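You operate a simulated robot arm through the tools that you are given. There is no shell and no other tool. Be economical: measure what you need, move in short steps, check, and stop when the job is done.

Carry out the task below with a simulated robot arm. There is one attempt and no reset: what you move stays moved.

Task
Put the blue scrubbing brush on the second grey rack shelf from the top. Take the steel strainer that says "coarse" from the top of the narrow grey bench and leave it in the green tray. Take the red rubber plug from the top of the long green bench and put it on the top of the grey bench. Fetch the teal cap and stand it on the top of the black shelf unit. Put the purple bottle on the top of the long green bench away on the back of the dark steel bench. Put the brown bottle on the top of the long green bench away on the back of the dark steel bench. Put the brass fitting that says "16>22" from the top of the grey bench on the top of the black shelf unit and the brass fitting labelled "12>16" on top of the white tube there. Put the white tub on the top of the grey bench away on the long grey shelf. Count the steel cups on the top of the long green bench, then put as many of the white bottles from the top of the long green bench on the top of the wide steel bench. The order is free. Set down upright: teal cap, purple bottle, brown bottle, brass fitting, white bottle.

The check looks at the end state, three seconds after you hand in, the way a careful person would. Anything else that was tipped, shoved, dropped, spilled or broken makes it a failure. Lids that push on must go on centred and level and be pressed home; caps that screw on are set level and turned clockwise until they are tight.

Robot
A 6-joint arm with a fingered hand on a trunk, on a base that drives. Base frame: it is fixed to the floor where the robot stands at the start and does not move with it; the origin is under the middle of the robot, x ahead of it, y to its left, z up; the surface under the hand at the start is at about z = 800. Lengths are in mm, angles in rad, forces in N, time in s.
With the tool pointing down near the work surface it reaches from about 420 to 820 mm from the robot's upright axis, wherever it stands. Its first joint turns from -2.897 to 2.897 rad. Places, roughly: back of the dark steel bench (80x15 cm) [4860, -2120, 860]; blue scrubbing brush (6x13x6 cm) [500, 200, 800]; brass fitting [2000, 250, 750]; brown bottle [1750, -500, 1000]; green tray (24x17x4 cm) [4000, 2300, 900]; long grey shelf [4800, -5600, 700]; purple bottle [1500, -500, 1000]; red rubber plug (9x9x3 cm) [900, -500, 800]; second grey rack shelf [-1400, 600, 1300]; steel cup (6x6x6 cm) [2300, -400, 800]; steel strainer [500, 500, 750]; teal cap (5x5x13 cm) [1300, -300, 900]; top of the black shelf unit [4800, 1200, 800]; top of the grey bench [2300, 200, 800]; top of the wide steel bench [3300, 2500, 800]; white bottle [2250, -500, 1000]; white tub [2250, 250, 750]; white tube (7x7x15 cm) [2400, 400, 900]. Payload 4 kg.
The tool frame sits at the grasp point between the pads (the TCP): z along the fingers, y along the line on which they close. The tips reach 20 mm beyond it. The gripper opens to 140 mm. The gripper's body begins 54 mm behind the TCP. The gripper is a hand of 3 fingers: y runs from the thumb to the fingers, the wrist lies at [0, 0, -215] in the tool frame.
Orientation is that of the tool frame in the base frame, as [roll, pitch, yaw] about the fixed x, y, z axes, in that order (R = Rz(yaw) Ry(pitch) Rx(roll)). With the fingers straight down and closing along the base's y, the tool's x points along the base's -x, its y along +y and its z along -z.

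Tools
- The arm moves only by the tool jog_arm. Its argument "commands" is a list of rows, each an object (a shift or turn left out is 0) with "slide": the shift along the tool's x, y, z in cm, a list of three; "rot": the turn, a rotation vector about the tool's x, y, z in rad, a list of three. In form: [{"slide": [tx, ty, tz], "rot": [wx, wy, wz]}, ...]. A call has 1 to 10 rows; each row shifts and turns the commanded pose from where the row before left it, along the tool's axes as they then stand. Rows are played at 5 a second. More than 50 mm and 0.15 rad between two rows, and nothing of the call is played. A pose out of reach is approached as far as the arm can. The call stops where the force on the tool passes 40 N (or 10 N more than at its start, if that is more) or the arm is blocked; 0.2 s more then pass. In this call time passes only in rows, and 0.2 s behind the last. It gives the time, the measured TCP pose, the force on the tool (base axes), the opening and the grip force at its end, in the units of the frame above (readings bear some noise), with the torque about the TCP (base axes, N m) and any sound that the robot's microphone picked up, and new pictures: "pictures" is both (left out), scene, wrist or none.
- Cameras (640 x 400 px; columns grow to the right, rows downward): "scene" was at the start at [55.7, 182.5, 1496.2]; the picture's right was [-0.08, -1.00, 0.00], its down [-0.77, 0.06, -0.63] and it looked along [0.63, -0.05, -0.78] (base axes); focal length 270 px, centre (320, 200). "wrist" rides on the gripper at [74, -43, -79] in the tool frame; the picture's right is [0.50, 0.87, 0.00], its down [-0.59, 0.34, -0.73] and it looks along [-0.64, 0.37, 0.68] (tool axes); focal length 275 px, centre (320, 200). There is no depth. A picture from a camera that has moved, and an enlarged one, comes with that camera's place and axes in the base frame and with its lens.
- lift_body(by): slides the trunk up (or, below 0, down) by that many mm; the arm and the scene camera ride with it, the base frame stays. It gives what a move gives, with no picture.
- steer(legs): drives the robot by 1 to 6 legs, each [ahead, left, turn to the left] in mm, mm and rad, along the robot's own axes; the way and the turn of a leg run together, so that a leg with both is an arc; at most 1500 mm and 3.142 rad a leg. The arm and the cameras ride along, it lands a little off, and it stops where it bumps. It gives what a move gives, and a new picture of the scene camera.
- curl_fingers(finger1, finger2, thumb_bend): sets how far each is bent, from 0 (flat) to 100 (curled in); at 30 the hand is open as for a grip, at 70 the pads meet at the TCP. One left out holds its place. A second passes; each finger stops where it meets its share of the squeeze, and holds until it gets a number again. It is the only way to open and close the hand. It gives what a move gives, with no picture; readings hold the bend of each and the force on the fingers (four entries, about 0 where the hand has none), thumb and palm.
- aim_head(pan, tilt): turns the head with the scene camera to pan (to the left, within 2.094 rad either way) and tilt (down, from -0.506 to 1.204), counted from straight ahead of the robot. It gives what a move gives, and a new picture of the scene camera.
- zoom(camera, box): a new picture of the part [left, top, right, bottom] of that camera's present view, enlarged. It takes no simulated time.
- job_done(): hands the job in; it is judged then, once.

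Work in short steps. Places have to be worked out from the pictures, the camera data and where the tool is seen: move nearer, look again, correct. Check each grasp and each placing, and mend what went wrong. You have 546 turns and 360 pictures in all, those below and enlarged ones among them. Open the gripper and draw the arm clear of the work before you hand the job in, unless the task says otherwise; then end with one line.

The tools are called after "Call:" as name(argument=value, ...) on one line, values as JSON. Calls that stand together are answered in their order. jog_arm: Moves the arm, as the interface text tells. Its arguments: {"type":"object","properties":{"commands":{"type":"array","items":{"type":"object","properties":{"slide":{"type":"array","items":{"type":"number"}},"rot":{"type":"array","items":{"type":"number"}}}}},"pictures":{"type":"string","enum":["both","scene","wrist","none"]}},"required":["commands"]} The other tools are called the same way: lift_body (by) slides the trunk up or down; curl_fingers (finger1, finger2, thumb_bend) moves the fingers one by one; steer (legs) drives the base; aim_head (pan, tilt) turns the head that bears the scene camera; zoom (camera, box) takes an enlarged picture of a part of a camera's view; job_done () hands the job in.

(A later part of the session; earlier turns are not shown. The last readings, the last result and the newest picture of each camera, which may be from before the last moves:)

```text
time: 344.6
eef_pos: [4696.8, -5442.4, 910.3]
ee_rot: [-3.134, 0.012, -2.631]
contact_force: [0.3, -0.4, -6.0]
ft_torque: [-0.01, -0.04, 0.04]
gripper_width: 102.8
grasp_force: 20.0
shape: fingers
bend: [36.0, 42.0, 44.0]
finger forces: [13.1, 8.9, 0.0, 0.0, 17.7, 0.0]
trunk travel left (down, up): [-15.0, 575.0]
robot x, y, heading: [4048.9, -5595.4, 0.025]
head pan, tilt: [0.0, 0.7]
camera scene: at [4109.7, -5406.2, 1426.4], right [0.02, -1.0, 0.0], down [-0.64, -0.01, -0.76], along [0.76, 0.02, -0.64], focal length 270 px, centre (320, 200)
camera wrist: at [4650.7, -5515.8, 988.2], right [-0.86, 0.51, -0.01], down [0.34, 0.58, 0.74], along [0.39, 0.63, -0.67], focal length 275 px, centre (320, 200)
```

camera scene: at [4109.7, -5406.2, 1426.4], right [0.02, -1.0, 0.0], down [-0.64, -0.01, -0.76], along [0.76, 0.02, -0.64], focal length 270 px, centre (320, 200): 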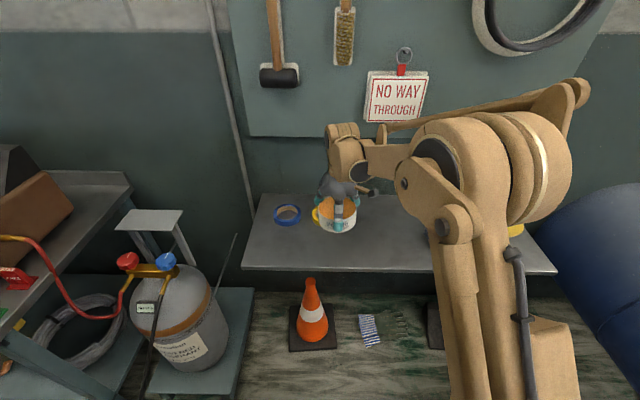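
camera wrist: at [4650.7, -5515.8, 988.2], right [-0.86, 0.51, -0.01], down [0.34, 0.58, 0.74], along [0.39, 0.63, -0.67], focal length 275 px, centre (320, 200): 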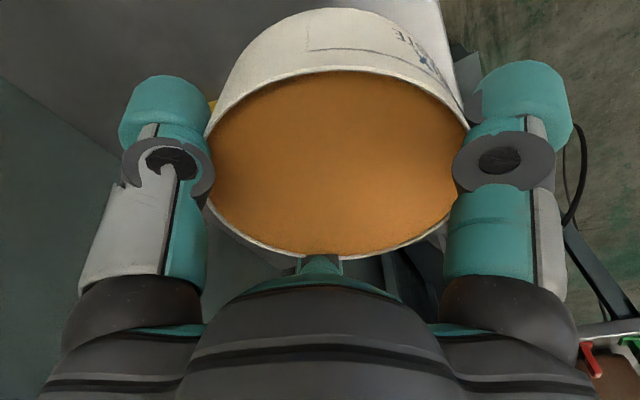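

I need to shift right: target [4760, -5580], clear of the tapes and the sponge.

Call:
jog_arm(commands=[{"slide": [0.3, -3.8, 0]}, {"slide": [0.3, -3.8, 0]}, {"slide": [0.3, -3.8, 0]}, {"slide": [0.3, -3.8, 0]}, {"slide": [0, 0, 4]}, {"slide": [0, 0, 3]}], pictures="both")

```text
time: 346.0
eef_pos: [4763.4, -5583.0, 839.3]
ee_rot: [-3.132, 0.012, -2.632]
contact_force: [0.2, 0.6, -5.4]
ft_torque: [0.02, -0.02, -0.01]
gripper_width: 102.5
grasp_force: 19.6
shape: fingers
bend: [36.0, 42.0, 44.0]
finger forces: [12.7, 8.8, 0.0, 0.0, 17.3, 0.0]
trunk travel left (down, up): [-15.0, 575.0]
robot x, y, heading: [4047.3, -5596.3, 0.021]
head pan, tilt: [0.0, 0.7]
camera scene: at [4109.8, -5406.4, 1426.4], right [0.02, -1.0, 0.0], down [-0.64, -0.01, -0.76], along [0.76, 0.02, -0.64], focal length 270 px, centre (320, 200)
camera wrist: at [4717.1, -5656.0, 918.1], right [-0.86, 0.51, -0.01], down [0.34, 0.58, 0.74], along [0.39, 0.63, -0.67], focal length 275 px, centre (320, 200)
```

scene: 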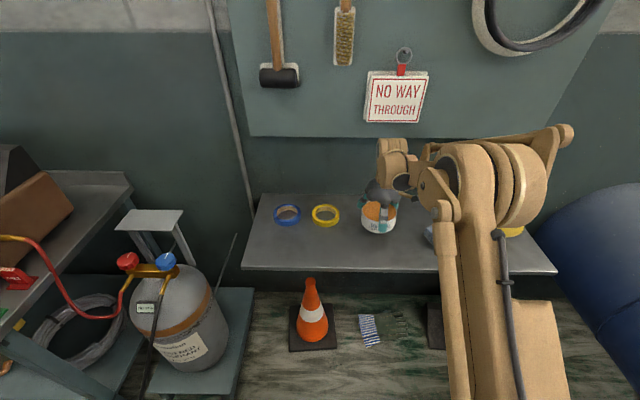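
wrist: 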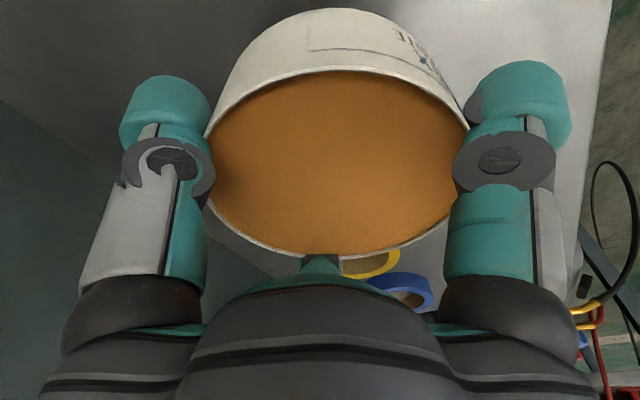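

Positioned. I descend with fine steps toward contact.

Call:
jog_arm(commands=[{"slide": [0, 0, 3]}, {"slide": [0, 0, 2]}, {"slide": [0, 0, 1]}, {"slide": [0, 0, 0.6]}, {"slide": [0, 0, 0.5]}, {"slide": [0, 0, 0.4]}, {"slide": [0, 0, 0.4]}, {"slide": [0, 0, 0.4]}, {"slide": [0, 0, 0.4]}, {"slide": [0, 0, 0.4]}], pictures="none")

```text
time: 346.8
eef_pos: [4761.6, -5584.3, 788.0]
ee_rot: [-3.132, 0.016, -2.634]
contact_force: [1.6, -1.5, 32.2]
ft_torque: [0.34, 0.34, -0.09]
gripper_width: 103.2
grasp_force: 26.6
shape: fingers
bend: [36.0, 41.0, 44.0]
finger forces: [18.2, 15.4, 0.0, 0.0, 19.2, 0.0]
trunk travel left (down, up): [-15.0, 575.0]
robot x, y, heading: [4050.6, -5599.0, 0.023]
head pan, tilt: [0.0, 0.7]
stopped in row 4: the force on the tool passed its limit at 50 N (the readings are from after the stop); the commanded pose is now the measured one
```

Contact at TCP z≈788. I release and rise.

Call:
jog_arm(commands=[{"slide": [0, 0, -0.2]}], pictures="none")

Call:
curl_fingers(finger1=16, finger2=16, thumb_bend=16)

Call:
jog_arm(commands=[{"slide": [0, 0, -1]}, {"slide": [0, 0, -3]}, {"slide": [0, 0, -4]}, {"slide": [0, 0, -4]}, {"slide": [0, 0, -4]}], pictures="both")

```text
time: 347.2
eef_pos: [4762.9, -5583.6, 787.8]
ee_rot: [-3.131, 0.017, -2.633]
contact_force: [-0.1, -2.3, 22.5]
ft_torque: [0.33, 0.25, -0.07]
gripper_width: 102.9
grasp_force: 24.4
shape: fingers
bend: [36.0, 41.0, 44.0]
finger forces: [17.0, 14.0, 0.1, 0.0, 18.1, 0.0]
trunk travel left (down, up): [-15.0, 575.0]
robot x, y, heading: [4047.6, -5597.4, 0.021]
head pan, tilt: [0.0, 0.7]
```

```text
time: 348.2
eef_pos: [4764.4, -5583.8, 787.7]
ee_rot: [-3.133, 0.014, -2.633]
contact_force: [-0.2, 0.4, -0.6]
ft_torque: [0.01, -0.01, -0.06]
gripper_width: 148.1
grasp_force: 0.0
shape: fingers
bend: [16.0, 16.0, 16.0]
finger forces: [0.1, 0.0, 0.0, 0.0, 0.1, 0.0]
trunk travel left (down, up): [-15.0, 575.0]
robot x, y, heading: [4048.0, -5596.1, 0.018]
head pan, tilt: [0.0, 0.7]
```

```text
time: 349.4
eef_pos: [4761.1, -5580.3, 947.3]
ee_rot: [-3.133, 0.014, -2.632]
contact_force: [-0.3, 0.1, 0.1]
ft_torque: [0.01, -0.02, 0.0]
gripper_width: 148.2
grasp_force: 0.1
shape: fingers
bend: [16.0, 16.0, 16.0]
finger forces: [0.0, 0.0, 0.0, 0.0, 0.0, 0.0]
trunk travel left (down, up): [-15.0, 575.0]
robot x, y, heading: [4049.6, -5596.2, 0.014]
head pan, tilt: [0.0, 0.7]
camera scene: at [4108.8, -5406.7, 1426.5], right [0.02, -1.0, 0.0], down [-0.64, -0.01, -0.76], along [0.76, 0.02, -0.64], focal length 270 px, centre (320, 200)
camera wrist: at [4715.5, -5653.4, 1025.0], right [-0.86, 0.51, -0.02], down [0.34, 0.58, 0.74], along [0.39, 0.63, -0.67], focal length 275 px, centre (320, 200)
```

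scene: 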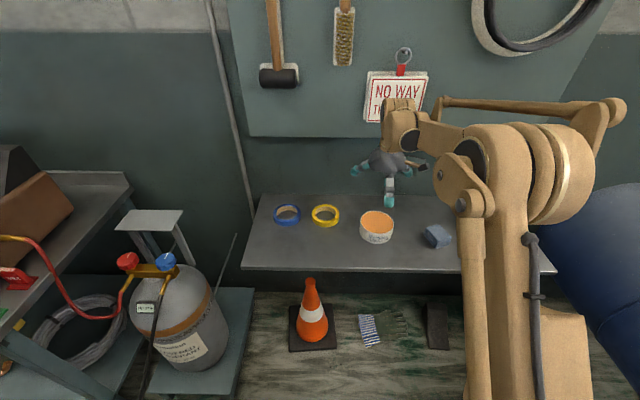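
wrist: 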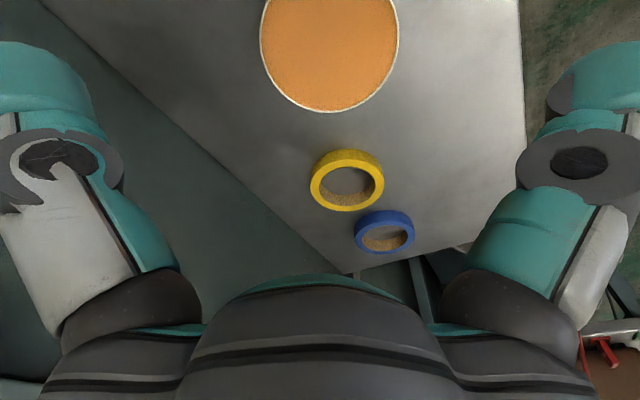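

The tub is standing on the long grey shelf; its lid will follow later. I retract and drive to the south side of the long green bench for the plug.

Call:
jog_arm(commands=[{"slide": [4.2, 2.35, -1]}, {"slide": [4.2, 2.35, -1]}, {"slide": [4.2, 2.35, -1]}, {"slide": [4.2, 2.35, -1]}, {"rot": [0, 0, 0.13]}, {"rot": [0, 0, 0.13]}, {"rot": [0, 0, 0.13]}, {"rot": [0, 0, 0.12]}], pictures="none")

Call:
steer(legs=[[-470, 0, 0], [0, 0, 1.555], [1500, 0, 0], [1500, 0, 0], [1250, 0, 0], [0, 0, 1.571]])

Call:
aim_head(pan=-0.3, tilt=0.4)

```text
time: 351.2
eef_pos: [4566.9, -5582.9, 983.5]
ee_rot: [-3.14, 0.017, 3.138]
contact_force: [0.2, 0.5, 0.3]
ft_torque: [0.0, 0.03, -0.02]
gripper_width: 148.4
grasp_force: 0.1
shape: fingers
bend: [16.0, 16.0, 16.0]
finger forces: [0.1, 0.0, 0.1, 0.0, 0.0, 0.0]
trunk travel left (down, up): [-15.0, 575.0]
robot x, y, heading: [4045.7, -5595.1, 0.026]
head pan, tilt: [0.0, 0.7]
```

```text
time: 381.4
eef_pos: [2992.2, -1421.1, 982.9]
ee_rot: [-3.141, 0.016, -0.005]
contact_force: [0.0, 0.3, 0.1]
ft_torque: [0.02, -0.02, -0.04]
gripper_width: 148.5
grasp_force: 0.0
shape: fingers
bend: [16.0, 16.0, 16.0]
finger forces: [0.0, 0.0, 0.0, 0.0, 0.0, 0.1]
trunk travel left (down, up): [-15.0, 575.0]
robot x, y, heading: [3513.9, -1404.4, -3.121]
head pan, tilt: [0.0, 0.7]
camera scene: at [3450.6, -1602.2, 1426.5], right [-0.02, 1.0, 0.0], down [0.64, 0.01, -0.76], along [-0.76, -0.01, -0.64], focal length 270 px, centre (320, 200)
```

scene: 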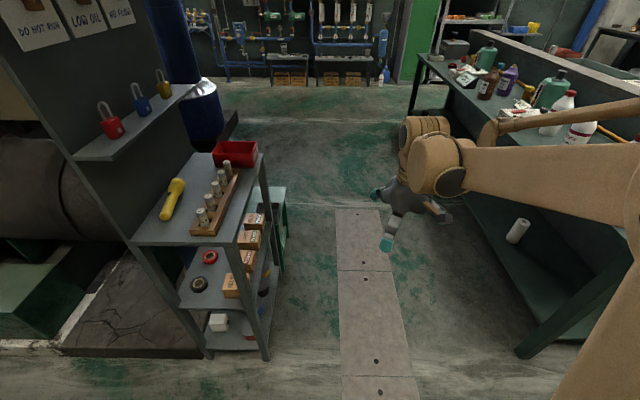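

```text
time: 382.2
eef_pos: [2994.1, -1421.7, 983.1]
ee_rot: [-3.139, 0.017, -0.005]
contact_force: [0.1, -0.4, -0.6]
ft_torque: [0.0, 0.0, 0.0]
gripper_width: 148.3
grasp_force: 0.1
shape: fingers
bend: [16.0, 16.0, 16.0]
finger forces: [0.1, 0.0, 0.1, 0.0, 0.0, 0.0]
trunk travel left (down, up): [-15.0, 575.0]
robot x, y, heading: [3511.3, -1408.0, -3.122]
head pan, tilt: [-0.3, 0.4]
camera scene: at [3446.6, -1574.9, 1453.3], right [0.28, 0.96, 0.0], down [0.37, -0.11, -0.92], along [-0.88, 0.26, -0.39], focal length 270 px, centre (320, 200)
```

scene: 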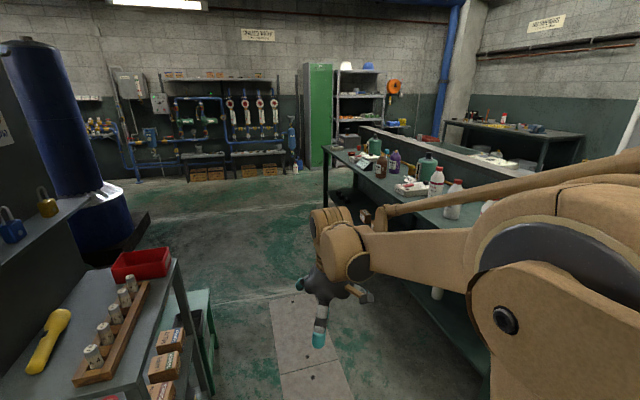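

The way west is clear; I shift away from the stool, drive along the bench to x≈930, and face it.

Call:
steer(legs=[[0, -130, 0], [1500, 0, 0], [1080, 0, 0], [0, 0, -1.592]])

Call:
aim_head(pan=-0.1, tilt=0.75)

```text
time: 399.7
eef_pos: [913.8, -823.6, 982.4]
ee_rot: [-3.139, 0.018, -1.612]
contact_force: [0.3, -0.1, 0.3]
ft_torque: [0.0, -0.01, -0.03]
gripper_width: 148.6
grasp_force: 0.1
shape: fingers
bend: [16.0, 16.0, 16.0]
finger forces: [0.1, 0.1, 0.1, 0.1, 0.0, 0.0]
trunk travel left (down, up): [-15.0, 575.0]
robot x, y, heading: [907.3, -1344.3, 1.554]
head pan, tilt: [-0.3, 0.4]
camera scene: at [745.9, -1272.3, 1453.4], right [0.95, -0.31, 0.0], down [-0.12, -0.37, -0.92], along [0.29, 0.87, -0.39], focal length 270 px, centre (320, 200)
```

scene: 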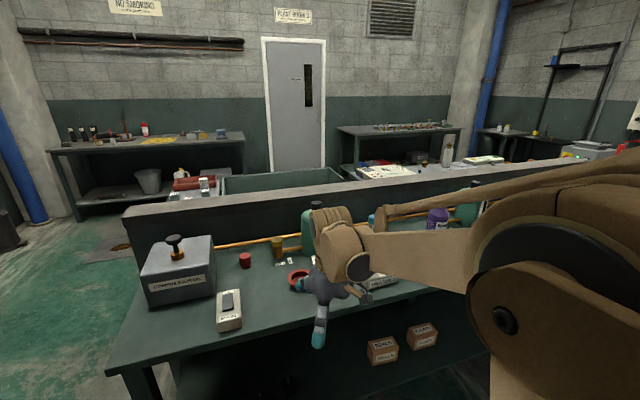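

```text
time: 400.5
eef_pos: [913.8, -823.1, 984.2]
ee_rot: [-3.138, 0.019, -1.611]
contact_force: [0.0, -0.4, -0.1]
ft_torque: [-0.01, 0.04, 0.0]
gripper_width: 148.2
grasp_force: 0.1
shape: fingers
bend: [16.0, 16.0, 16.0]
finger forces: [0.1, 0.0, 0.0, 0.0, 0.0, 0.1]
trunk travel left (down, up): [-15.0, 575.0]
robot x, y, heading: [906.4, -1340.5, 1.555]
head pan, tilt: [-0.099, 0.75]
camera scene: at [726.7, -1277.9, 1422.3], right [0.99, -0.12, 0.0], down [-0.08, -0.68, -0.73], along [0.09, 0.73, -0.68], focal length 270 px, centre (320, 200)
```

scene: 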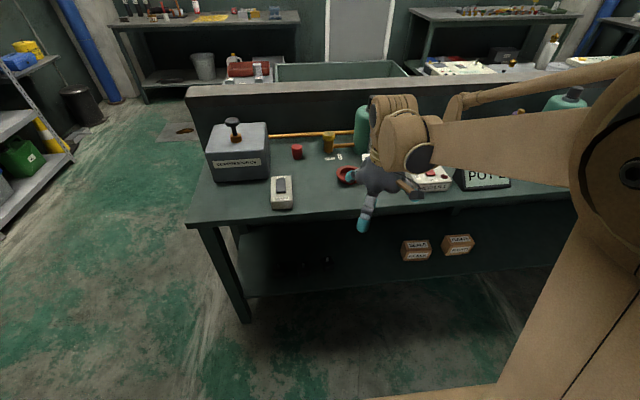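

The red plug is at about [916, -497]. I drive forward, raise slightly and bring the hand over it.

Call:
steer(legs=[[190, 0, 0]])

Call:
jog_arm(commands=[{"slide": [-4.5, 0, 0]}, {"slide": [-4.5, 0, 0]}, {"slide": [-4.0, 0, 0]}], pictures="wrist")

```text
time: 402.1
eef_pos: [917.2, -633.4, 983.7]
ee_rot: [-3.14, 0.019, -1.611]
contact_force: [-0.3, 0.3, 0.4]
ft_torque: [-0.02, 0.02, 0.02]
gripper_width: 148.2
grasp_force: 0.1
shape: fingers
bend: [16.0, 16.0, 16.0]
finger forces: [0.0, 0.0, 0.0, 0.1, 0.1, 0.0]
trunk travel left (down, up): [-15.0, 575.0]
robot x, y, heading: [909.9, -1157.0, 1.561]
head pan, tilt: [-0.099, 0.75]
camera scene: at [730.0, -1088.6, 1422.2], right [0.99, -0.12, 0.0], down [-0.08, -0.68, -0.73], along [0.09, 0.73, -0.68], focal length 270 px, centre (320, 200)
```

scene: 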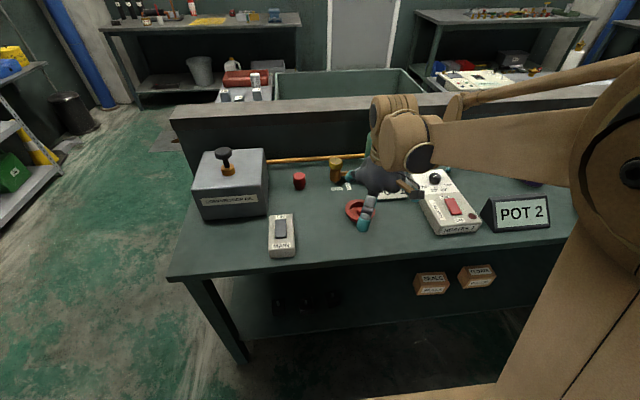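

```text
time: 402.9
eef_pos: [922.8, -503.7, 986.0]
ee_rot: [3.141, 0.018, -1.612]
contact_force: [-0.1, 0.2, 0.7]
ft_torque: [0.0, 0.0, 0.03]
gripper_width: 148.3
grasp_force: 0.2
shape: fingers
bend: [16.0, 16.0, 16.0]
finger forces: [0.1, 0.0, 0.1, 0.0, 0.0, 0.0]
trunk travel left (down, up): [-15.0, 575.0]
robot x, y, heading: [911.9, -1157.0, 1.554]
head pan, tilt: [-0.099, 0.75]
camera wrist: at [961.6, -579.3, 1063.3], right [-0.89, -0.46, -0.01], down [-0.32, 0.59, 0.74], along [-0.34, 0.66, -0.67], focal length 275 px, centre (320, 200)
```

wrist: 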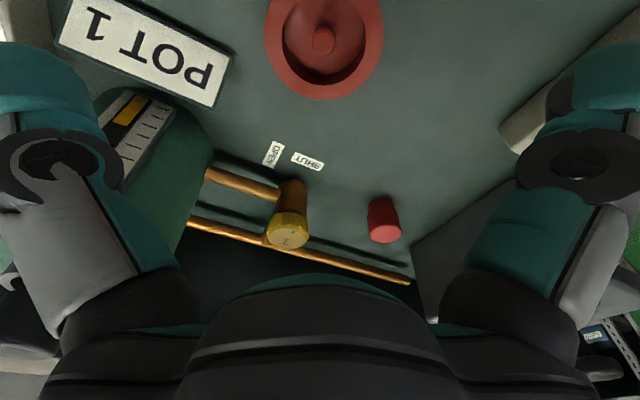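

The plug is a dished disc with a centre stub, at about [935, -531]. I correct and descend partway.

Call:
curl_fingers(finger1=28, finger2=28, thumb_bend=28)

Call:
jog_arm(commands=[{"slide": [2.5, -1.1, 0]}, {"slide": [0, 0, 4]}, {"slide": [0, 0, 3]}], pictures="wrist")

```text
time: 403.9
eef_pos: [923.2, -505.1, 987.1]
ee_rot: [-3.138, 0.018, -1.611]
contact_force: [0.3, -0.1, 0.1]
ft_torque: [0.03, 0.0, 0.04]
gripper_width: 128.3
grasp_force: 0.1
shape: fingers
bend: [28.0, 28.0, 28.0]
finger forces: [0.1, 0.0, 0.1, 0.0, 0.1, 0.0]
trunk travel left (down, up): [-15.0, 575.0]
robot x, y, heading: [912.4, -1153.1, 1.552]
head pan, tilt: [-0.099, 0.75]
```

```text
time: 404.7
eef_pos: [932.2, -528.3, 915.8]
ee_rot: [-3.14, 0.019, -1.612]
contact_force: [0.1, 0.0, -0.6]
ft_torque: [0.04, 0.02, 0.0]
gripper_width: 128.2
grasp_force: 0.0
shape: fingers
bend: [28.0, 28.0, 28.0]
finger forces: [0.1, 0.1, 0.0, 0.1, 0.0, 0.1]
trunk travel left (down, up): [-15.0, 575.0]
robot x, y, heading: [913.2, -1152.2, 1.554]
head pan, tilt: [-0.099, 0.75]
camera wrist: at [971.6, -604.9, 992.8], right [-0.89, -0.46, -0.01], down [-0.32, 0.59, 0.74], along [-0.34, 0.66, -0.67], focal length 275 px, centre (320, 200)
```

wrist: 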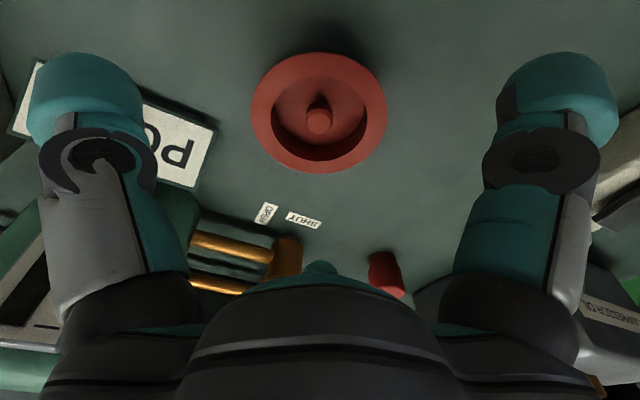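

Overshot slightly; rim z≈820. I shift back 15 mm and descend toward z≈833.

Call:
jog_arm(commands=[{"slide": [-1.4, 0.7, 0]}, {"slide": [0, 0, 4]}, {"slide": [0, 0, 2]}], pictures="wrist")

```text
time: 405.5
eef_pos: [924.6, -514.0, 856.0]
ee_rot: [-3.14, 0.018, -1.611]
contact_force: [-0.2, -0.5, 0.5]
ft_torque: [-0.01, 0.0, -0.06]
gripper_width: 128.0
grasp_force: 0.0
shape: fingers
bend: [28.0, 28.0, 28.0]
finger forces: [0.0, 0.0, 0.0, 0.0, 0.0, 0.0]
trunk travel left (down, up): [-15.0, 575.0]
robot x, y, heading: [911.8, -1151.0, 1.55]
head pan, tilt: [-0.099, 0.75]
camera wrist: at [963.9, -590.0, 933.3], right [-0.89, -0.46, -0.01], down [-0.32, 0.59, 0.74], along [-0.34, 0.66, -0.67], focal length 275 px, centre (320, 200)
```

wrist: 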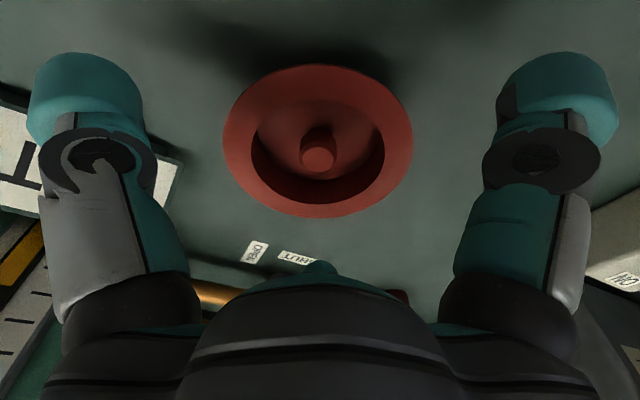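

Centred. I descend the last stretch in fine steps.

Call:
jog_arm(commands=[{"slide": [0, 0, 0.8]}, {"slide": [0, 0, 0.6]}, {"slide": [0, 0, 0.4]}, {"slide": [0, 0, 0.4]}, {"slide": [0, 0, 0.4]}], pictures="none")

Call:
curl_fingers(finger1=60, finger2=60, thumb_bend=60)

Call:
zoom(camera="wrist", box=[0, 0, 640, 400])

```text
time: 406.7
eef_pos: [925.7, -513.7, 828.5]
ee_rot: [-3.141, 0.017, -1.611]
contact_force: [0.4, 0.1, -0.3]
ft_torque: [0.01, 0.02, 0.02]
gripper_width: 127.9
grasp_force: 0.2
shape: fingers
bend: [28.0, 28.0, 28.0]
finger forces: [0.0, 0.1, 0.1, 0.0, 0.1, 0.1]
trunk travel left (down, up): [-15.0, 575.0]
robot x, y, heading: [911.8, -1154.4, 1.549]
head pan, tilt: [-0.099, 0.75]
```

```text
time: 407.7
eef_pos: [926.8, -513.4, 829.0]
ee_rot: [-3.139, 0.019, -1.61]
contact_force: [2.1, 0.2, 3.4]
ft_torque: [-0.05, 0.05, 0.01]
gripper_width: 78.1
grasp_force: 25.6
shape: fingers
bend: [45.0, 46.0, 50.0]
finger forces: [15.3, 9.2, 0.0, 0.0, 26.4, 0.1]
trunk travel left (down, up): [-15.0, 575.0]
robot x, y, heading: [911.1, -1153.4, 1.552]
head pan, tilt: [-0.099, 0.75]
```

```text
1.00 times, centred on (320, 200) of wrist (not enlarged: the box is as wide or as high as the picture)
camera zoom: at [965.3, -589.3, 906.7], right [-0.89, -0.46, -0.01], down [-0.32, 0.59, 0.74], along [-0.34, 0.66, -0.67], focal length 275 px, centre (320, 200)
```

zoom: 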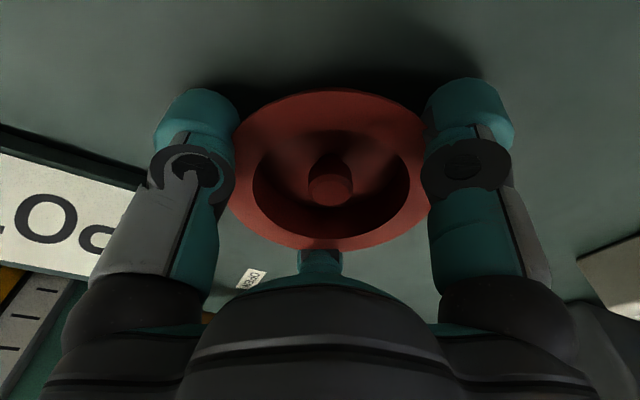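

All three fingers hold the plug's flange. I lift it.

Call:
jog_arm(commands=[{"slide": [0, 0, -1]}, {"slide": [0, 0, -2]}, {"slide": [0, 0, -4]}, {"slide": [0, 0, -4.5]}, {"slide": [0, 0, -4.5]}, {"slide": [0, 0, -4.5]}, {"slide": [4.8, 0, 0]}, {"slide": [4.8, 0, 0]}], pictures="wrist")

```text
time: 409.5
eef_pos: [923.0, -614.7, 1034.2]
ee_rot: [-3.138, 0.019, -1.61]
contact_force: [-0.1, 0.2, -0.2]
ft_torque: [0.01, 0.01, -0.03]
gripper_width: 78.0
grasp_force: 23.8
shape: fingers
bend: [43.0, 46.0, 51.0]
finger forces: [16.4, 8.0, 0.0, 0.0, 23.0, 0.1]
trunk travel left (down, up): [-15.0, 575.0]
robot x, y, heading: [913.0, -1152.1, 1.555]
head pan, tilt: [-0.099, 0.75]
camera wrist: at [962.0, -689.8, 1112.6], right [-0.89, -0.46, -0.01], down [-0.32, 0.59, 0.74], along [-0.34, 0.66, -0.67], focal length 275 px, centre (320, 200)
```

wrist: 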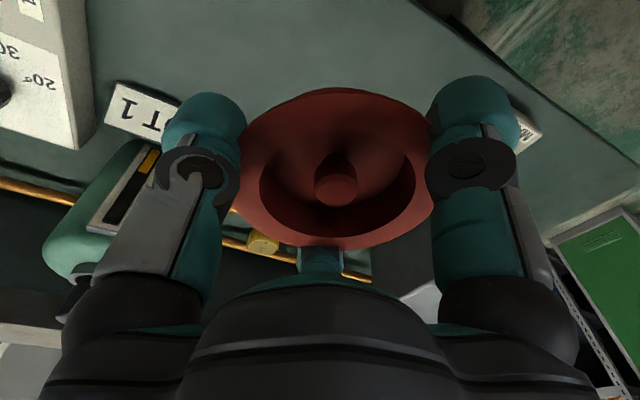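

The plug is held. I take the known eastern route round to the grey bench.

Call:
steer(legs=[[-130, 0, 0], [0, 0, -1.555], [1500, 0, 0], [1130, 0, 0], [0, 0, 1.571], [1500, 0, 0]])

Call:
steer(legs=[[1020, 0, 0], [0, 0, 1.571], [1470, 0, 0], [0, 0, 1.571]])

```text
time: 437.8
eef_pos: [3531.9, 770.9, 1034.2]
ee_rot: [-3.141, 0.018, -1.585]
contact_force: [0.7, 0.4, -1.3]
ft_torque: [0.02, 0.03, 0.0]
gripper_width: 76.9
grasp_force: 21.7
shape: fingers
bend: [44.0, 46.0, 52.0]
finger forces: [14.5, 7.8, 0.0, 0.1, 21.8, 0.0]
trunk travel left (down, up): [-15.0, 575.0]
robot x, y, heading: [3535.0, 230.4, 1.583]
head pan, tilt: [-0.099, 0.75]
camera scene: at [3350.2, 289.3, 1422.3], right [1.0, -0.09, 0.0], down [-0.06, -0.68, -0.73], along [0.07, 0.73, -0.68], focal length 270 px, centre (320, 200)
```

scene: 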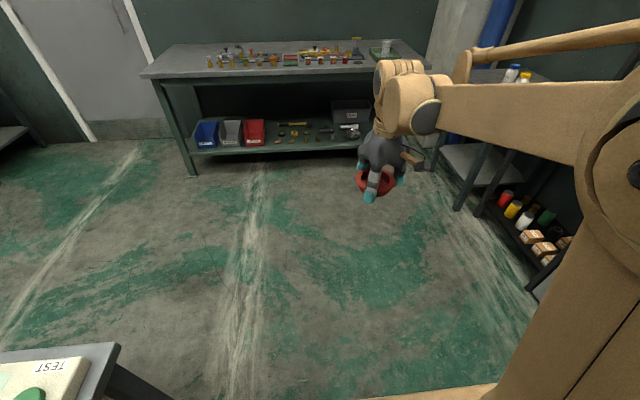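

```text
time: 457.7
eef_pos: [2108.8, 654.0, 1035.4]
ee_rot: [-3.14, 0.018, 1.611]
contact_force: [0.4, -0.3, -0.2]
ft_torque: [-0.03, 0.01, -0.01]
gripper_width: 76.2
grasp_force: 21.1
shape: fingers
bend: [44.0, 46.0, 52.0]
finger forces: [13.4, 7.6, 0.1, 0.0, 21.0, 0.0]
trunk travel left (down, up): [-15.0, 575.0]
robot x, y, heading: [2078.2, 1194.5, -1.508]
head pan, tilt: [-0.099, 0.75]
camera scene: at [2263.4, 1140.7, 1422.3], right [-1.0, 0.04, 0.0], down [0.02, 0.68, -0.73], along [-0.03, -0.73, -0.68], focal length 270 px, centre (320, 200)
```

scene: 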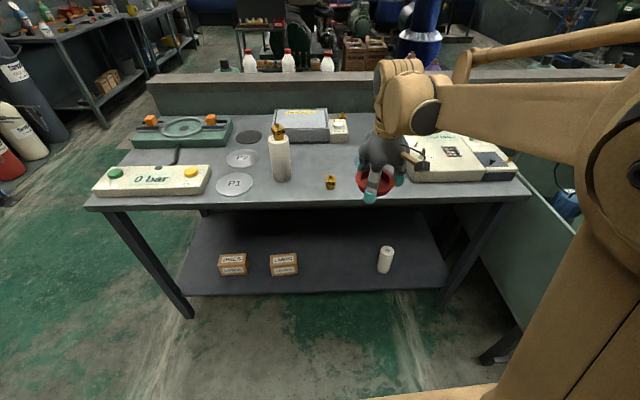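

I move up to the bench.

Call:
steer(legs=[[0, 0, -0.062], [300, 0, 0]])

Call:
jog_arm(commands=[{"slide": [-4.5, 0, 0]}, {"slide": [-4.5, 0, 0]}, {"slide": [-4.5, 0, 0]}, {"slide": [-4.5, 0, 0]}], pictures="wrist")

```text
time: 460.1
eef_pos: [2075.9, 355.4, 1035.3]
ee_rot: [-3.139, 0.019, 1.549]
contact_force: [0.1, -0.2, -1.3]
ft_torque: [-0.01, 0.01, 0.0]
gripper_width: 76.1
grasp_force: 21.1
shape: fingers
bend: [44.0, 46.0, 52.0]
finger forces: [13.5, 7.6, 0.0, 0.1, 20.8, 0.0]
trunk travel left (down, up): [-15.0, 575.0]
robot x, y, heading: [2079.7, 898.5, -1.57]
head pan, tilt: [-0.099, 0.75]
camera scene: at [2260.0, 831.3, 1422.2], right [-1.0, 0.1, 0.0], down [0.07, 0.68, -0.73], along [-0.07, -0.73, -0.68], focal length 270 px, centre (320, 200)
```

scene: 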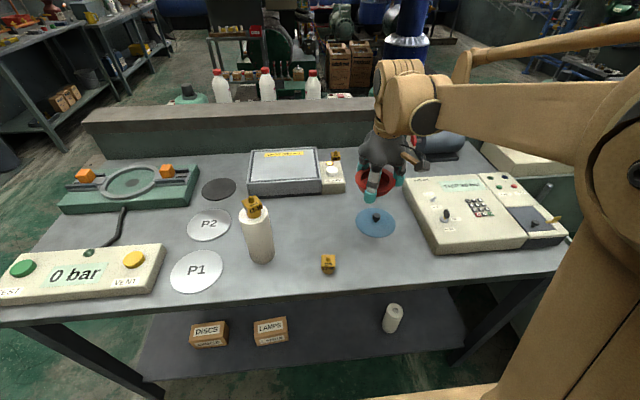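

```text
time: 461.1
eef_pos: [2070.3, 171.7, 1038.3]
ee_rot: [-3.14, 0.017, 1.549]
contact_force: [-0.5, 0.0, -1.6]
ft_torque: [0.01, -0.05, 0.01]
gripper_width: 75.9
grasp_force: 21.2
shape: fingers
bend: [44.0, 46.0, 52.0]
finger forces: [14.1, 7.9, 0.1, 0.1, 20.5, 0.0]
trunk travel left (down, up): [-15.0, 575.0]
robot x, y, heading: [2078.2, 898.8, -1.571]
head pan, tilt: [-0.099, 0.75]
camera wrist: at [2029.5, 249.8, 1116.0], right [0.88, 0.48, -0.01], down [0.33, -0.58, 0.74], along [0.35, -0.66, -0.67], focal length 275 px, centre (320, 200)
```

wrist: 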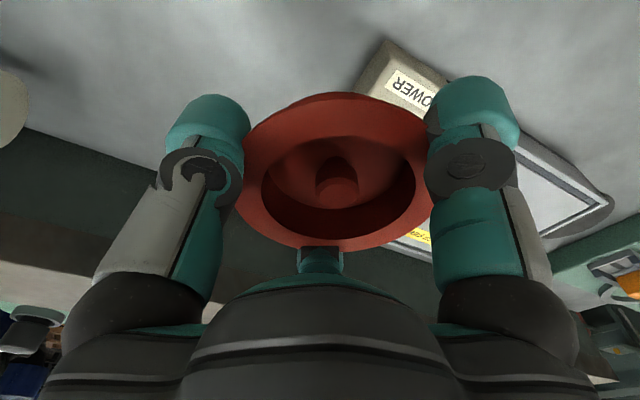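

I shift to [2033, 135], a clear patch, and lower the plug.

Call:
jog_arm(commands=[{"slide": [-2.6, -2.9, 0]}, {"slide": [-0.9, -0.8, 3]}, {"slide": [0, 0, 4.5]}, {"slide": [0, 0, 3.5]}, {"slide": [0, 0, 2]}, {"slide": [0, 0, 0.6]}, {"slide": [0, 0, 0.5]}, {"slide": [0, 0, 0.5]}, {"slide": [0, 0, 0.4]}, {"slide": [0, 0, 0.4]}], pictures="wrist")

```text
time: 463.4
eef_pos: [2033.7, 137.9, 884.5]
ee_rot: [-3.141, 0.017, 1.548]
contact_force: [-0.8, -0.4, -0.6]
ft_torque: [-0.01, 0.03, 0.01]
gripper_width: 75.9
grasp_force: 21.3
shape: fingers
bend: [44.0, 46.0, 52.0]
finger forces: [14.3, 8.0, 0.1, 0.0, 20.4, 0.1]
trunk travel left (down, up): [-15.0, 575.0]
robot x, y, heading: [2080.5, 894.7, -1.57]
head pan, tilt: [-0.099, 0.75]
camera wrist: at [1992.6, 215.6, 961.7], right [0.88, 0.48, -0.01], down [0.33, -0.58, 0.74], along [0.35, -0.66, -0.67], focal length 275 px, centre (320, 200)
```

wrist: 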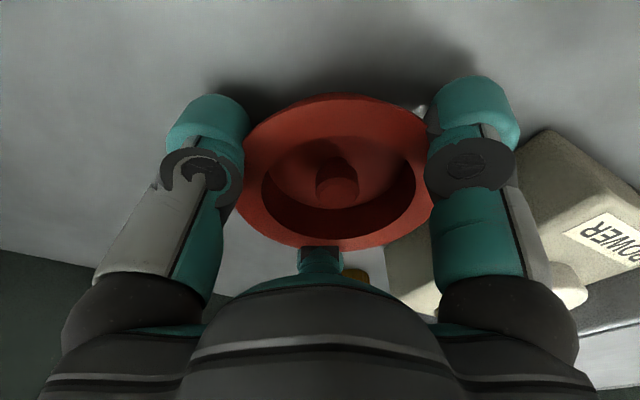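

Call:
jog_arm(commands=[{"slide": [0, 0, 0.3]}, {"slide": [0, 0, 0.3]}, {"slide": [0, 0, 0.3]}, {"slide": [0, 0, 0.3]}], pictures="none")

```text
time: 464.3
eef_pos: [2034.7, 139.2, 877.5]
ee_rot: [-3.138, 0.021, 1.548]
contact_force: [-0.1, -2.7, 24.1]
ft_torque: [0.11, -0.05, -0.04]
gripper_width: 75.9
grasp_force: 26.6
shape: fingers
bend: [44.0, 46.0, 52.0]
finger forces: [18.1, 10.5, 0.0, 0.0, 24.7, 0.0]
trunk travel left (down, up): [-15.0, 575.0]
robot x, y, heading: [2076.7, 897.2, -1.574]
head pan, tilt: [-0.099, 0.75]
stopped in row 4: the force on the tool passed its limit at 46 N (the readings are from after the stop); the commanded pose is now the measured one
```

The plug is down on the bench. I release and rise.

Call:
jog_arm(commands=[{"slide": [0, 0, -0.2]}], pictures="none")

Call:
curl_fingers(finger1=28, finger2=28, thumb_bend=28)

Call:
jog_arm(commands=[{"slide": [0, 0, -1]}, {"slide": [0, 0, -3]}, {"slide": [0, 0, -4]}, {"slide": [0, 0, -4]}], pictures="wrist")

```text
time: 464.7
eef_pos: [2033.6, 140.1, 878.0]
ee_rot: [-3.139, 0.022, 1.548]
contact_force: [-0.7, 1.4, 15.1]
ft_torque: [0.09, -0.2, -0.01]
gripper_width: 75.8
grasp_force: 24.5
shape: fingers
bend: [43.0, 46.0, 52.0]
finger forces: [17.8, 9.3, 0.0, 0.1, 21.5, 0.0]
trunk travel left (down, up): [-15.0, 575.0]
robot x, y, heading: [2080.7, 895.7, -1.572]
head pan, tilt: [-0.099, 0.75]
```

```text
time: 465.7
eef_pos: [2034.0, 136.5, 877.0]
ee_rot: [-3.14, 0.02, 1.547]
contact_force: [-0.1, 1.1, 0.6]
ft_torque: [0.01, -0.03, 0.02]
gripper_width: 127.9
grasp_force: 0.0
shape: fingers
bend: [28.0, 28.0, 28.0]
finger forces: [0.0, 0.1, 0.1, 0.0, 0.1, 0.0]
trunk travel left (down, up): [-15.0, 575.0]
robot x, y, heading: [2075.5, 896.4, -1.576]
head pan, tilt: [-0.099, 0.75]
```

```text
time: 466.7
eef_pos: [2034.0, 139.5, 997.6]
ee_rot: [-3.14, 0.019, 1.549]
contact_force: [0.6, 0.4, 0.0]
ft_torque: [0.03, 0.02, -0.01]
gripper_width: 127.8
grasp_force: 0.1
shape: fingers
bend: [28.0, 28.0, 28.0]
finger forces: [0.1, 0.1, 0.0, 0.0, 0.1, 0.0]
trunk travel left (down, up): [-15.0, 575.0]
robot x, y, heading: [2078.4, 895.5, -1.565]
head pan, tilt: [-0.099, 0.75]
camera wrist: at [1992.6, 216.8, 1073.8], right [0.88, 0.48, -0.01], down [0.33, -0.58, 0.74], along [0.35, -0.66, -0.67], focal length 275 px, centre (320, 200)
```

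wrist: 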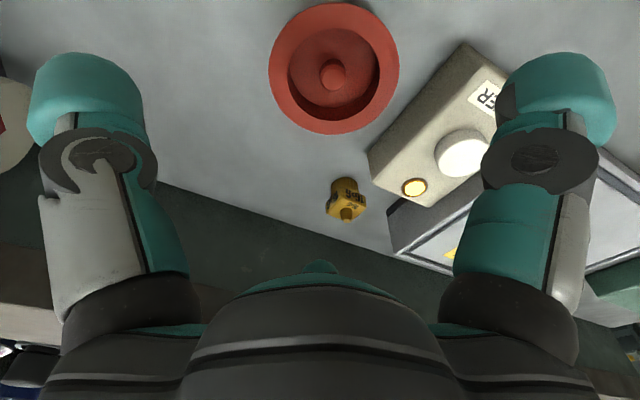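

The plug is on the grey bench. Now the lid: I move above it with fingers set to straddle the knob.

Call:
jog_arm(commands=[{"slide": [4.45, 0.3, 0]}, {"slide": [4.45, 0.3, 0]}, {"slide": [4.45, 0.3, 0]}, {"slide": [4.45, 0.3, 0]}, {"slide": [0, 0, 3]}], pictures="none")

Call:
curl_fingers(finger1=53, finger2=53, thumb_bend=53)

Call:
zoom(camera="wrist", box=[0, 0, 640, 400])

```text
time: 467.9
eef_pos: [2048.8, 316.1, 961.6]
ee_rot: [-3.14, 0.02, 1.549]
contact_force: [-0.6, 0.1, 0.1]
ft_torque: [-0.05, -0.02, 0.02]
gripper_width: 128.0
grasp_force: 0.1
shape: fingers
bend: [28.0, 28.0, 28.0]
finger forces: [0.0, 0.0, 0.0, 0.0, 0.1, 0.1]
trunk travel left (down, up): [-15.0, 575.0]
robot x, y, heading: [2080.9, 897.6, -1.571]
head pan, tilt: [-0.099, 0.75]
```

```text
time: 468.9
eef_pos: [2048.2, 315.2, 962.7]
ee_rot: [-3.139, 0.02, 1.548]
contact_force: [-0.6, 1.1, -0.2]
ft_torque: [0.01, 0.01, 0.02]
gripper_width: 54.2
grasp_force: 0.0
shape: fingers
bend: [53.0, 53.0, 53.0]
finger forces: [0.0, 0.1, 0.0, 0.0, 0.1, 0.1]
trunk travel left (down, up): [-15.0, 575.0]
robot x, y, heading: [2078.6, 894.4, -1.573]
head pan, tilt: [-0.099, 0.75]
```

```text
1.00 times, centred on (320, 200) of wrist (not enlarged: the box is as wide or as high as the picture)
camera zoom: at [2007.1, 392.7, 1039.8], right [0.88, 0.48, -0.01], down [0.33, -0.58, 0.74], along [0.35, -0.66, -0.67], focal length 275 px, centre (320, 200)
```

zoom: 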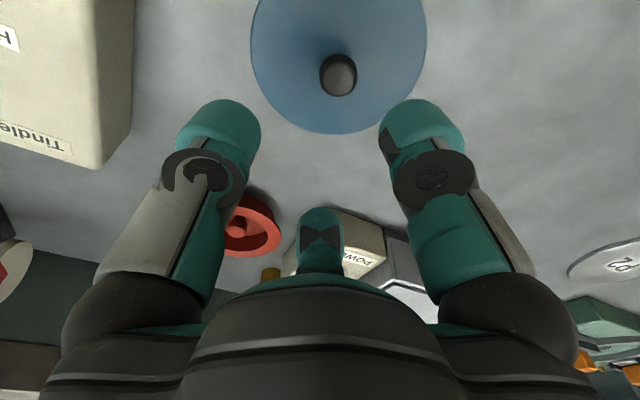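

The knob looks ~20 mm toward +x_t. I shift 18 mm and lower a bit to re-check.

Call:
jog_arm(commands=[{"slide": [1.8, 0.1, 0]}, {"slide": [0, 0, 3]}], pictures="wrist")

```text
time: 469.5
eef_pos: [2050.3, 334.0, 933.0]
ee_rot: [-3.139, 0.018, 1.547]
contact_force: [0.2, 0.2, -0.7]
ft_torque: [0.02, -0.03, 0.04]
gripper_width: 54.5
grasp_force: 0.0
shape: fingers
bend: [53.0, 53.0, 53.0]
finger forces: [0.0, 0.0, 0.0, 0.1, 0.1, 0.1]
trunk travel left (down, up): [-15.0, 575.0]
robot x, y, heading: [2079.3, 898.4, -1.575]
head pan, tilt: [-0.099, 0.75]
camera wrist: at [2008.3, 411.0, 1010.8], right [0.88, 0.48, -0.01], down [0.33, -0.58, 0.74], along [0.35, -0.66, -0.67], focal length 275 px, centre (320, 200)
```

wrist: 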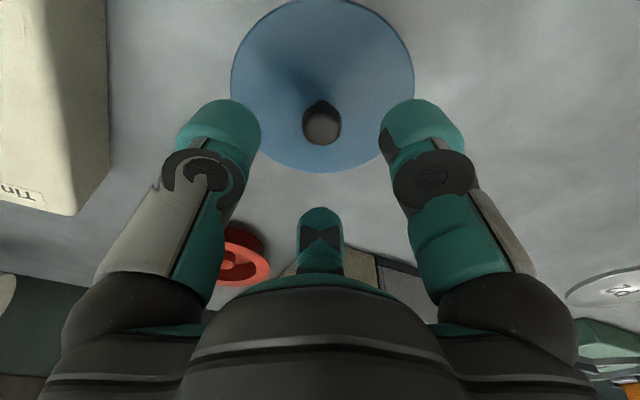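

Centred now. I descend to z≈889 and grip the knob.

Call:
jog_arm(commands=[{"slide": [-0.1, 0, 2]}, {"slide": [0, 0, 1.5]}, {"slide": [0, 0, 0.5]}, {"slide": [0, 0, 0.4]}], pictures="none")

Call:
curl_fingers(finger1=80, finger2=80, thumb_bend=80)

Call:
jog_arm(commands=[{"slide": [0, 0, -1]}, {"slide": [0, 0, -3]}, {"slide": [0, 0, -4]}, {"slide": [0, 0, -4]}], pictures="wrist")

```text
time: 470.5
eef_pos: [2051.3, 332.8, 888.7]
ee_rot: [-3.14, 0.019, 1.548]
contact_force: [0.7, 0.2, -0.5]
ft_torque: [-0.04, 0.0, 0.0]
gripper_width: 54.4
grasp_force: 0.1
shape: fingers
bend: [53.0, 53.0, 53.0]
finger forces: [0.1, 0.1, 0.1, 0.0, 0.0, 0.1]
trunk travel left (down, up): [-15.0, 575.0]
robot x, y, heading: [2077.5, 897.1, -1.573]
head pan, tilt: [-0.099, 0.75]
```

```text
time: 471.5
eef_pos: [2049.9, 332.1, 889.0]
ee_rot: [-3.14, 0.019, 1.549]
contact_force: [-0.2, 0.5, 0.1]
ft_torque: [0.01, -0.04, 0.01]
gripper_width: 15.8
grasp_force: 18.3
shape: fingers
bend: [64.0, 64.0, 67.0]
finger forces: [11.0, 10.2, 0.0, 0.0, 15.4, 0.1]
trunk travel left (down, up): [-15.0, 575.0]
robot x, y, heading: [2075.4, 899.7, -1.571]
head pan, tilt: [-0.099, 0.75]
```

```text
time: 472.5
eef_pos: [2050.7, 335.8, 1008.7]
ee_rot: [-3.138, 0.018, 1.547]
contact_force: [0.3, 0.2, 0.2]
ft_torque: [0.02, -0.01, 0.0]
gripper_width: 16.0
grasp_force: 18.4
shape: fingers
bend: [64.0, 64.0, 67.0]
finger forces: [10.5, 9.9, 0.0, 0.1, 15.6, 0.0]
trunk travel left (down, up): [-15.0, 575.0]
robot x, y, heading: [2078.3, 896.3, -1.574]
head pan, tilt: [-0.099, 0.75]
camera wrist: at [2008.7, 412.3, 1086.7], right [0.88, 0.48, -0.01], down [0.33, -0.58, 0.74], along [0.35, -0.66, -0.67], focal length 275 px, centre (320, 200)
```

wrist: 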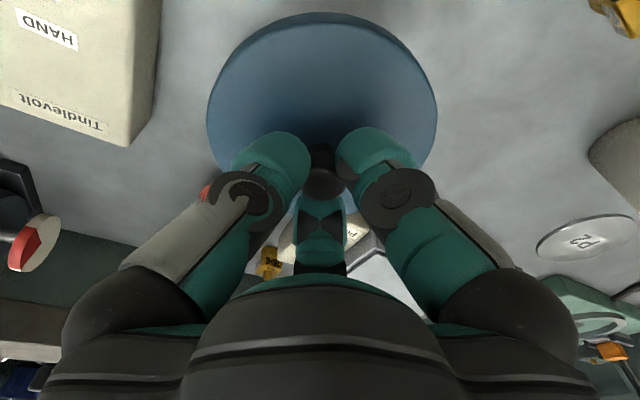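

The lid is held level. I drive to the long grey shelf.

Call:
steer(legs=[[-350, 0, 0], [0, 0, 1.573], [1500, 0, 0], [0, 0, -1.571], [1500, 0, 0], [1300, 0, 0]])

```text
time: 502.5
eef_pos: [3548.5, -2095.8, 1008.8]
ee_rot: [-3.14, 0.018, 1.548]
contact_force: [0.5, 0.1, 0.1]
ft_torque: [0.0, -0.03, 0.0]
gripper_width: 15.3
grasp_force: 16.9
shape: fingers
bend: [64.0, 64.0, 67.0]
finger forces: [8.0, 10.3, 0.1, 0.0, 15.4, 0.0]
trunk travel left (down, up): [-15.0, 575.0]
robot x, y, heading: [3574.8, -1531.2, -1.573]
head pan, tilt: [-0.099, 0.75]
camera scene: at [3758.1, -1600.2, 1422.3], right [-1.0, 0.1, 0.0], down [0.07, 0.68, -0.73], along [-0.07, -0.73, -0.68], focal length 270 px, centre (320, 200)
```

scene: 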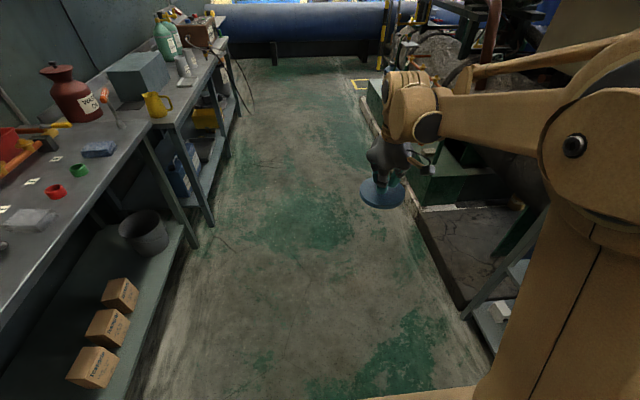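

Call:
steer(legs=[[1500, 0, 0], [1500, 0, 0], [1055, 0, 0], [0, 0, 1.573], [460, 0, 0]])

```text
time: 528.3
eef_pos: [4517.7, -5652.2, 1007.5]
ee_rot: [-3.14, 0.02, 3.096]
contact_force: [-0.8, -0.1, -0.2]
ft_torque: [-0.04, 0.01, -0.03]
gripper_width: 14.4
grasp_force: 16.5
shape: fingers
bend: [64.0, 64.0, 67.0]
finger forces: [7.3, 10.5, 0.0, 0.1, 15.2, 0.1]
trunk travel left (down, up): [-15.0, 575.0]
robot x, y, heading: [3954.6, -5610.3, -0.017]
head pan, tilt: [-0.099, 0.75]
camera scene: at [4023.1, -5432.1, 1422.3], right [-0.12, -0.99, 0.0], down [-0.68, 0.08, -0.73], along [0.73, -0.09, -0.68], focal length 270 px, centre (320, 200)
```

scene: 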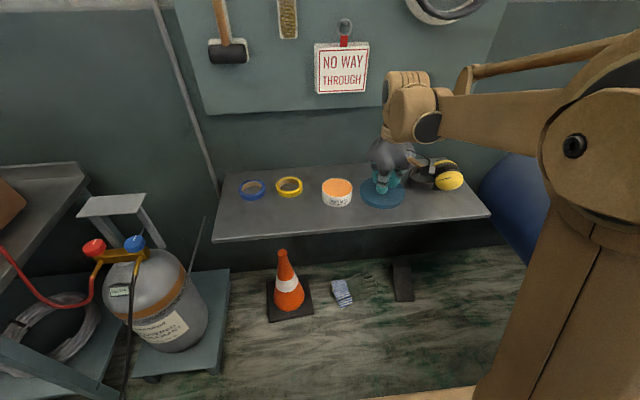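

The tub still stands there. I approach and align the lid with it.

Call:
steer(legs=[[100, 60, 0.017]])

Call:
jog_arm(commands=[{"slide": [-4.2, 0, 0]}, {"slide": [-4.2, 0, 0]}, {"slide": [-4.2, 0, 1]}, {"slide": [0, 0, 3]}, {"slide": [0, 0, 3]}, {"slide": [0, 0, 3]}], pictures="both")

```text
time: 529.5
eef_pos: [4619.1, -5581.8, 1007.3]
ee_rot: [-3.14, 0.019, 3.117]
contact_force: [0.5, -0.1, -0.7]
ft_torque: [0.0, 0.02, -0.03]
gripper_width: 15.0
grasp_force: 16.5
shape: fingers
bend: [64.0, 64.0, 67.0]
finger forces: [7.3, 10.5, 0.0, 0.2, 15.3, 0.1]
trunk travel left (down, up): [-15.0, 575.0]
robot x, y, heading: [4059.2, -5553.0, -0.002]
head pan, tilt: [-0.099, 0.75]
camera scene: at [4121.1, -5372.0, 1422.2], right [-0.1, -0.99, 0.0], down [-0.68, 0.07, -0.73], along [0.73, -0.07, -0.68], focal length 270 px, centre (320, 200)
```

scene: 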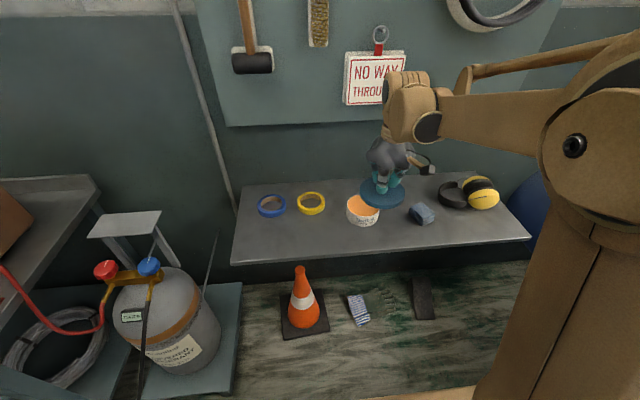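

```text
time: 530.9
eef_pos: [4746.2, -5583.0, 909.7]
ee_rot: [-3.14, 0.018, 3.117]
contact_force: [0.9, 0.0, -0.8]
ft_torque: [0.0, 0.0, 0.01]
gripper_width: 14.8
grasp_force: 16.0
shape: fingers
bend: [64.0, 64.0, 67.0]
finger forces: [7.5, 10.6, 0.0, 0.0, 15.1, 0.0]
trunk travel left (down, up): [-15.0, 575.0]
robot x, y, heading: [4061.0, -5552.9, -0.005]
head pan, tilt: [-0.099, 0.75]
camera scene: at [4120.9, -5372.2, 1422.2], right [-0.1, -0.99, 0.0], down [-0.68, 0.07, -0.73], along [0.73, -0.07, -0.68], focal length 270 px, centre (320, 200)
camera wrist: at [4669.0, -5622.4, 987.0], right [-0.48, 0.88, -0.01], down [0.58, 0.33, 0.74], along [0.66, 0.35, -0.67], focal length 275 px, centre (320, 200)
```

scene: 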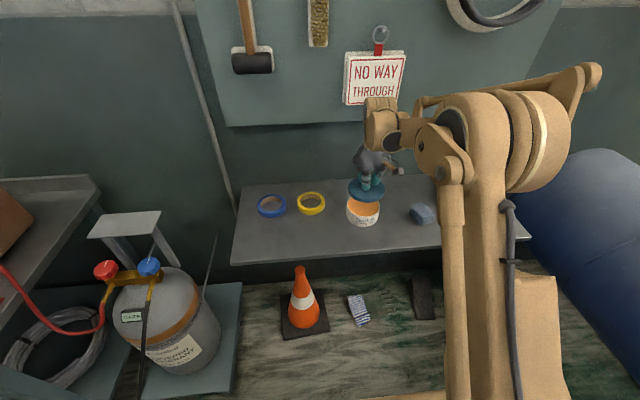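
wrist: 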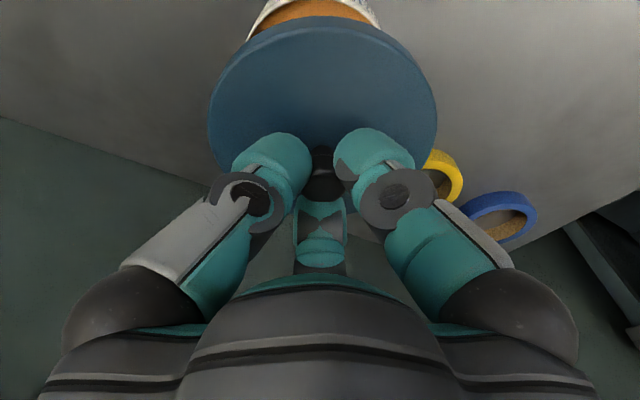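

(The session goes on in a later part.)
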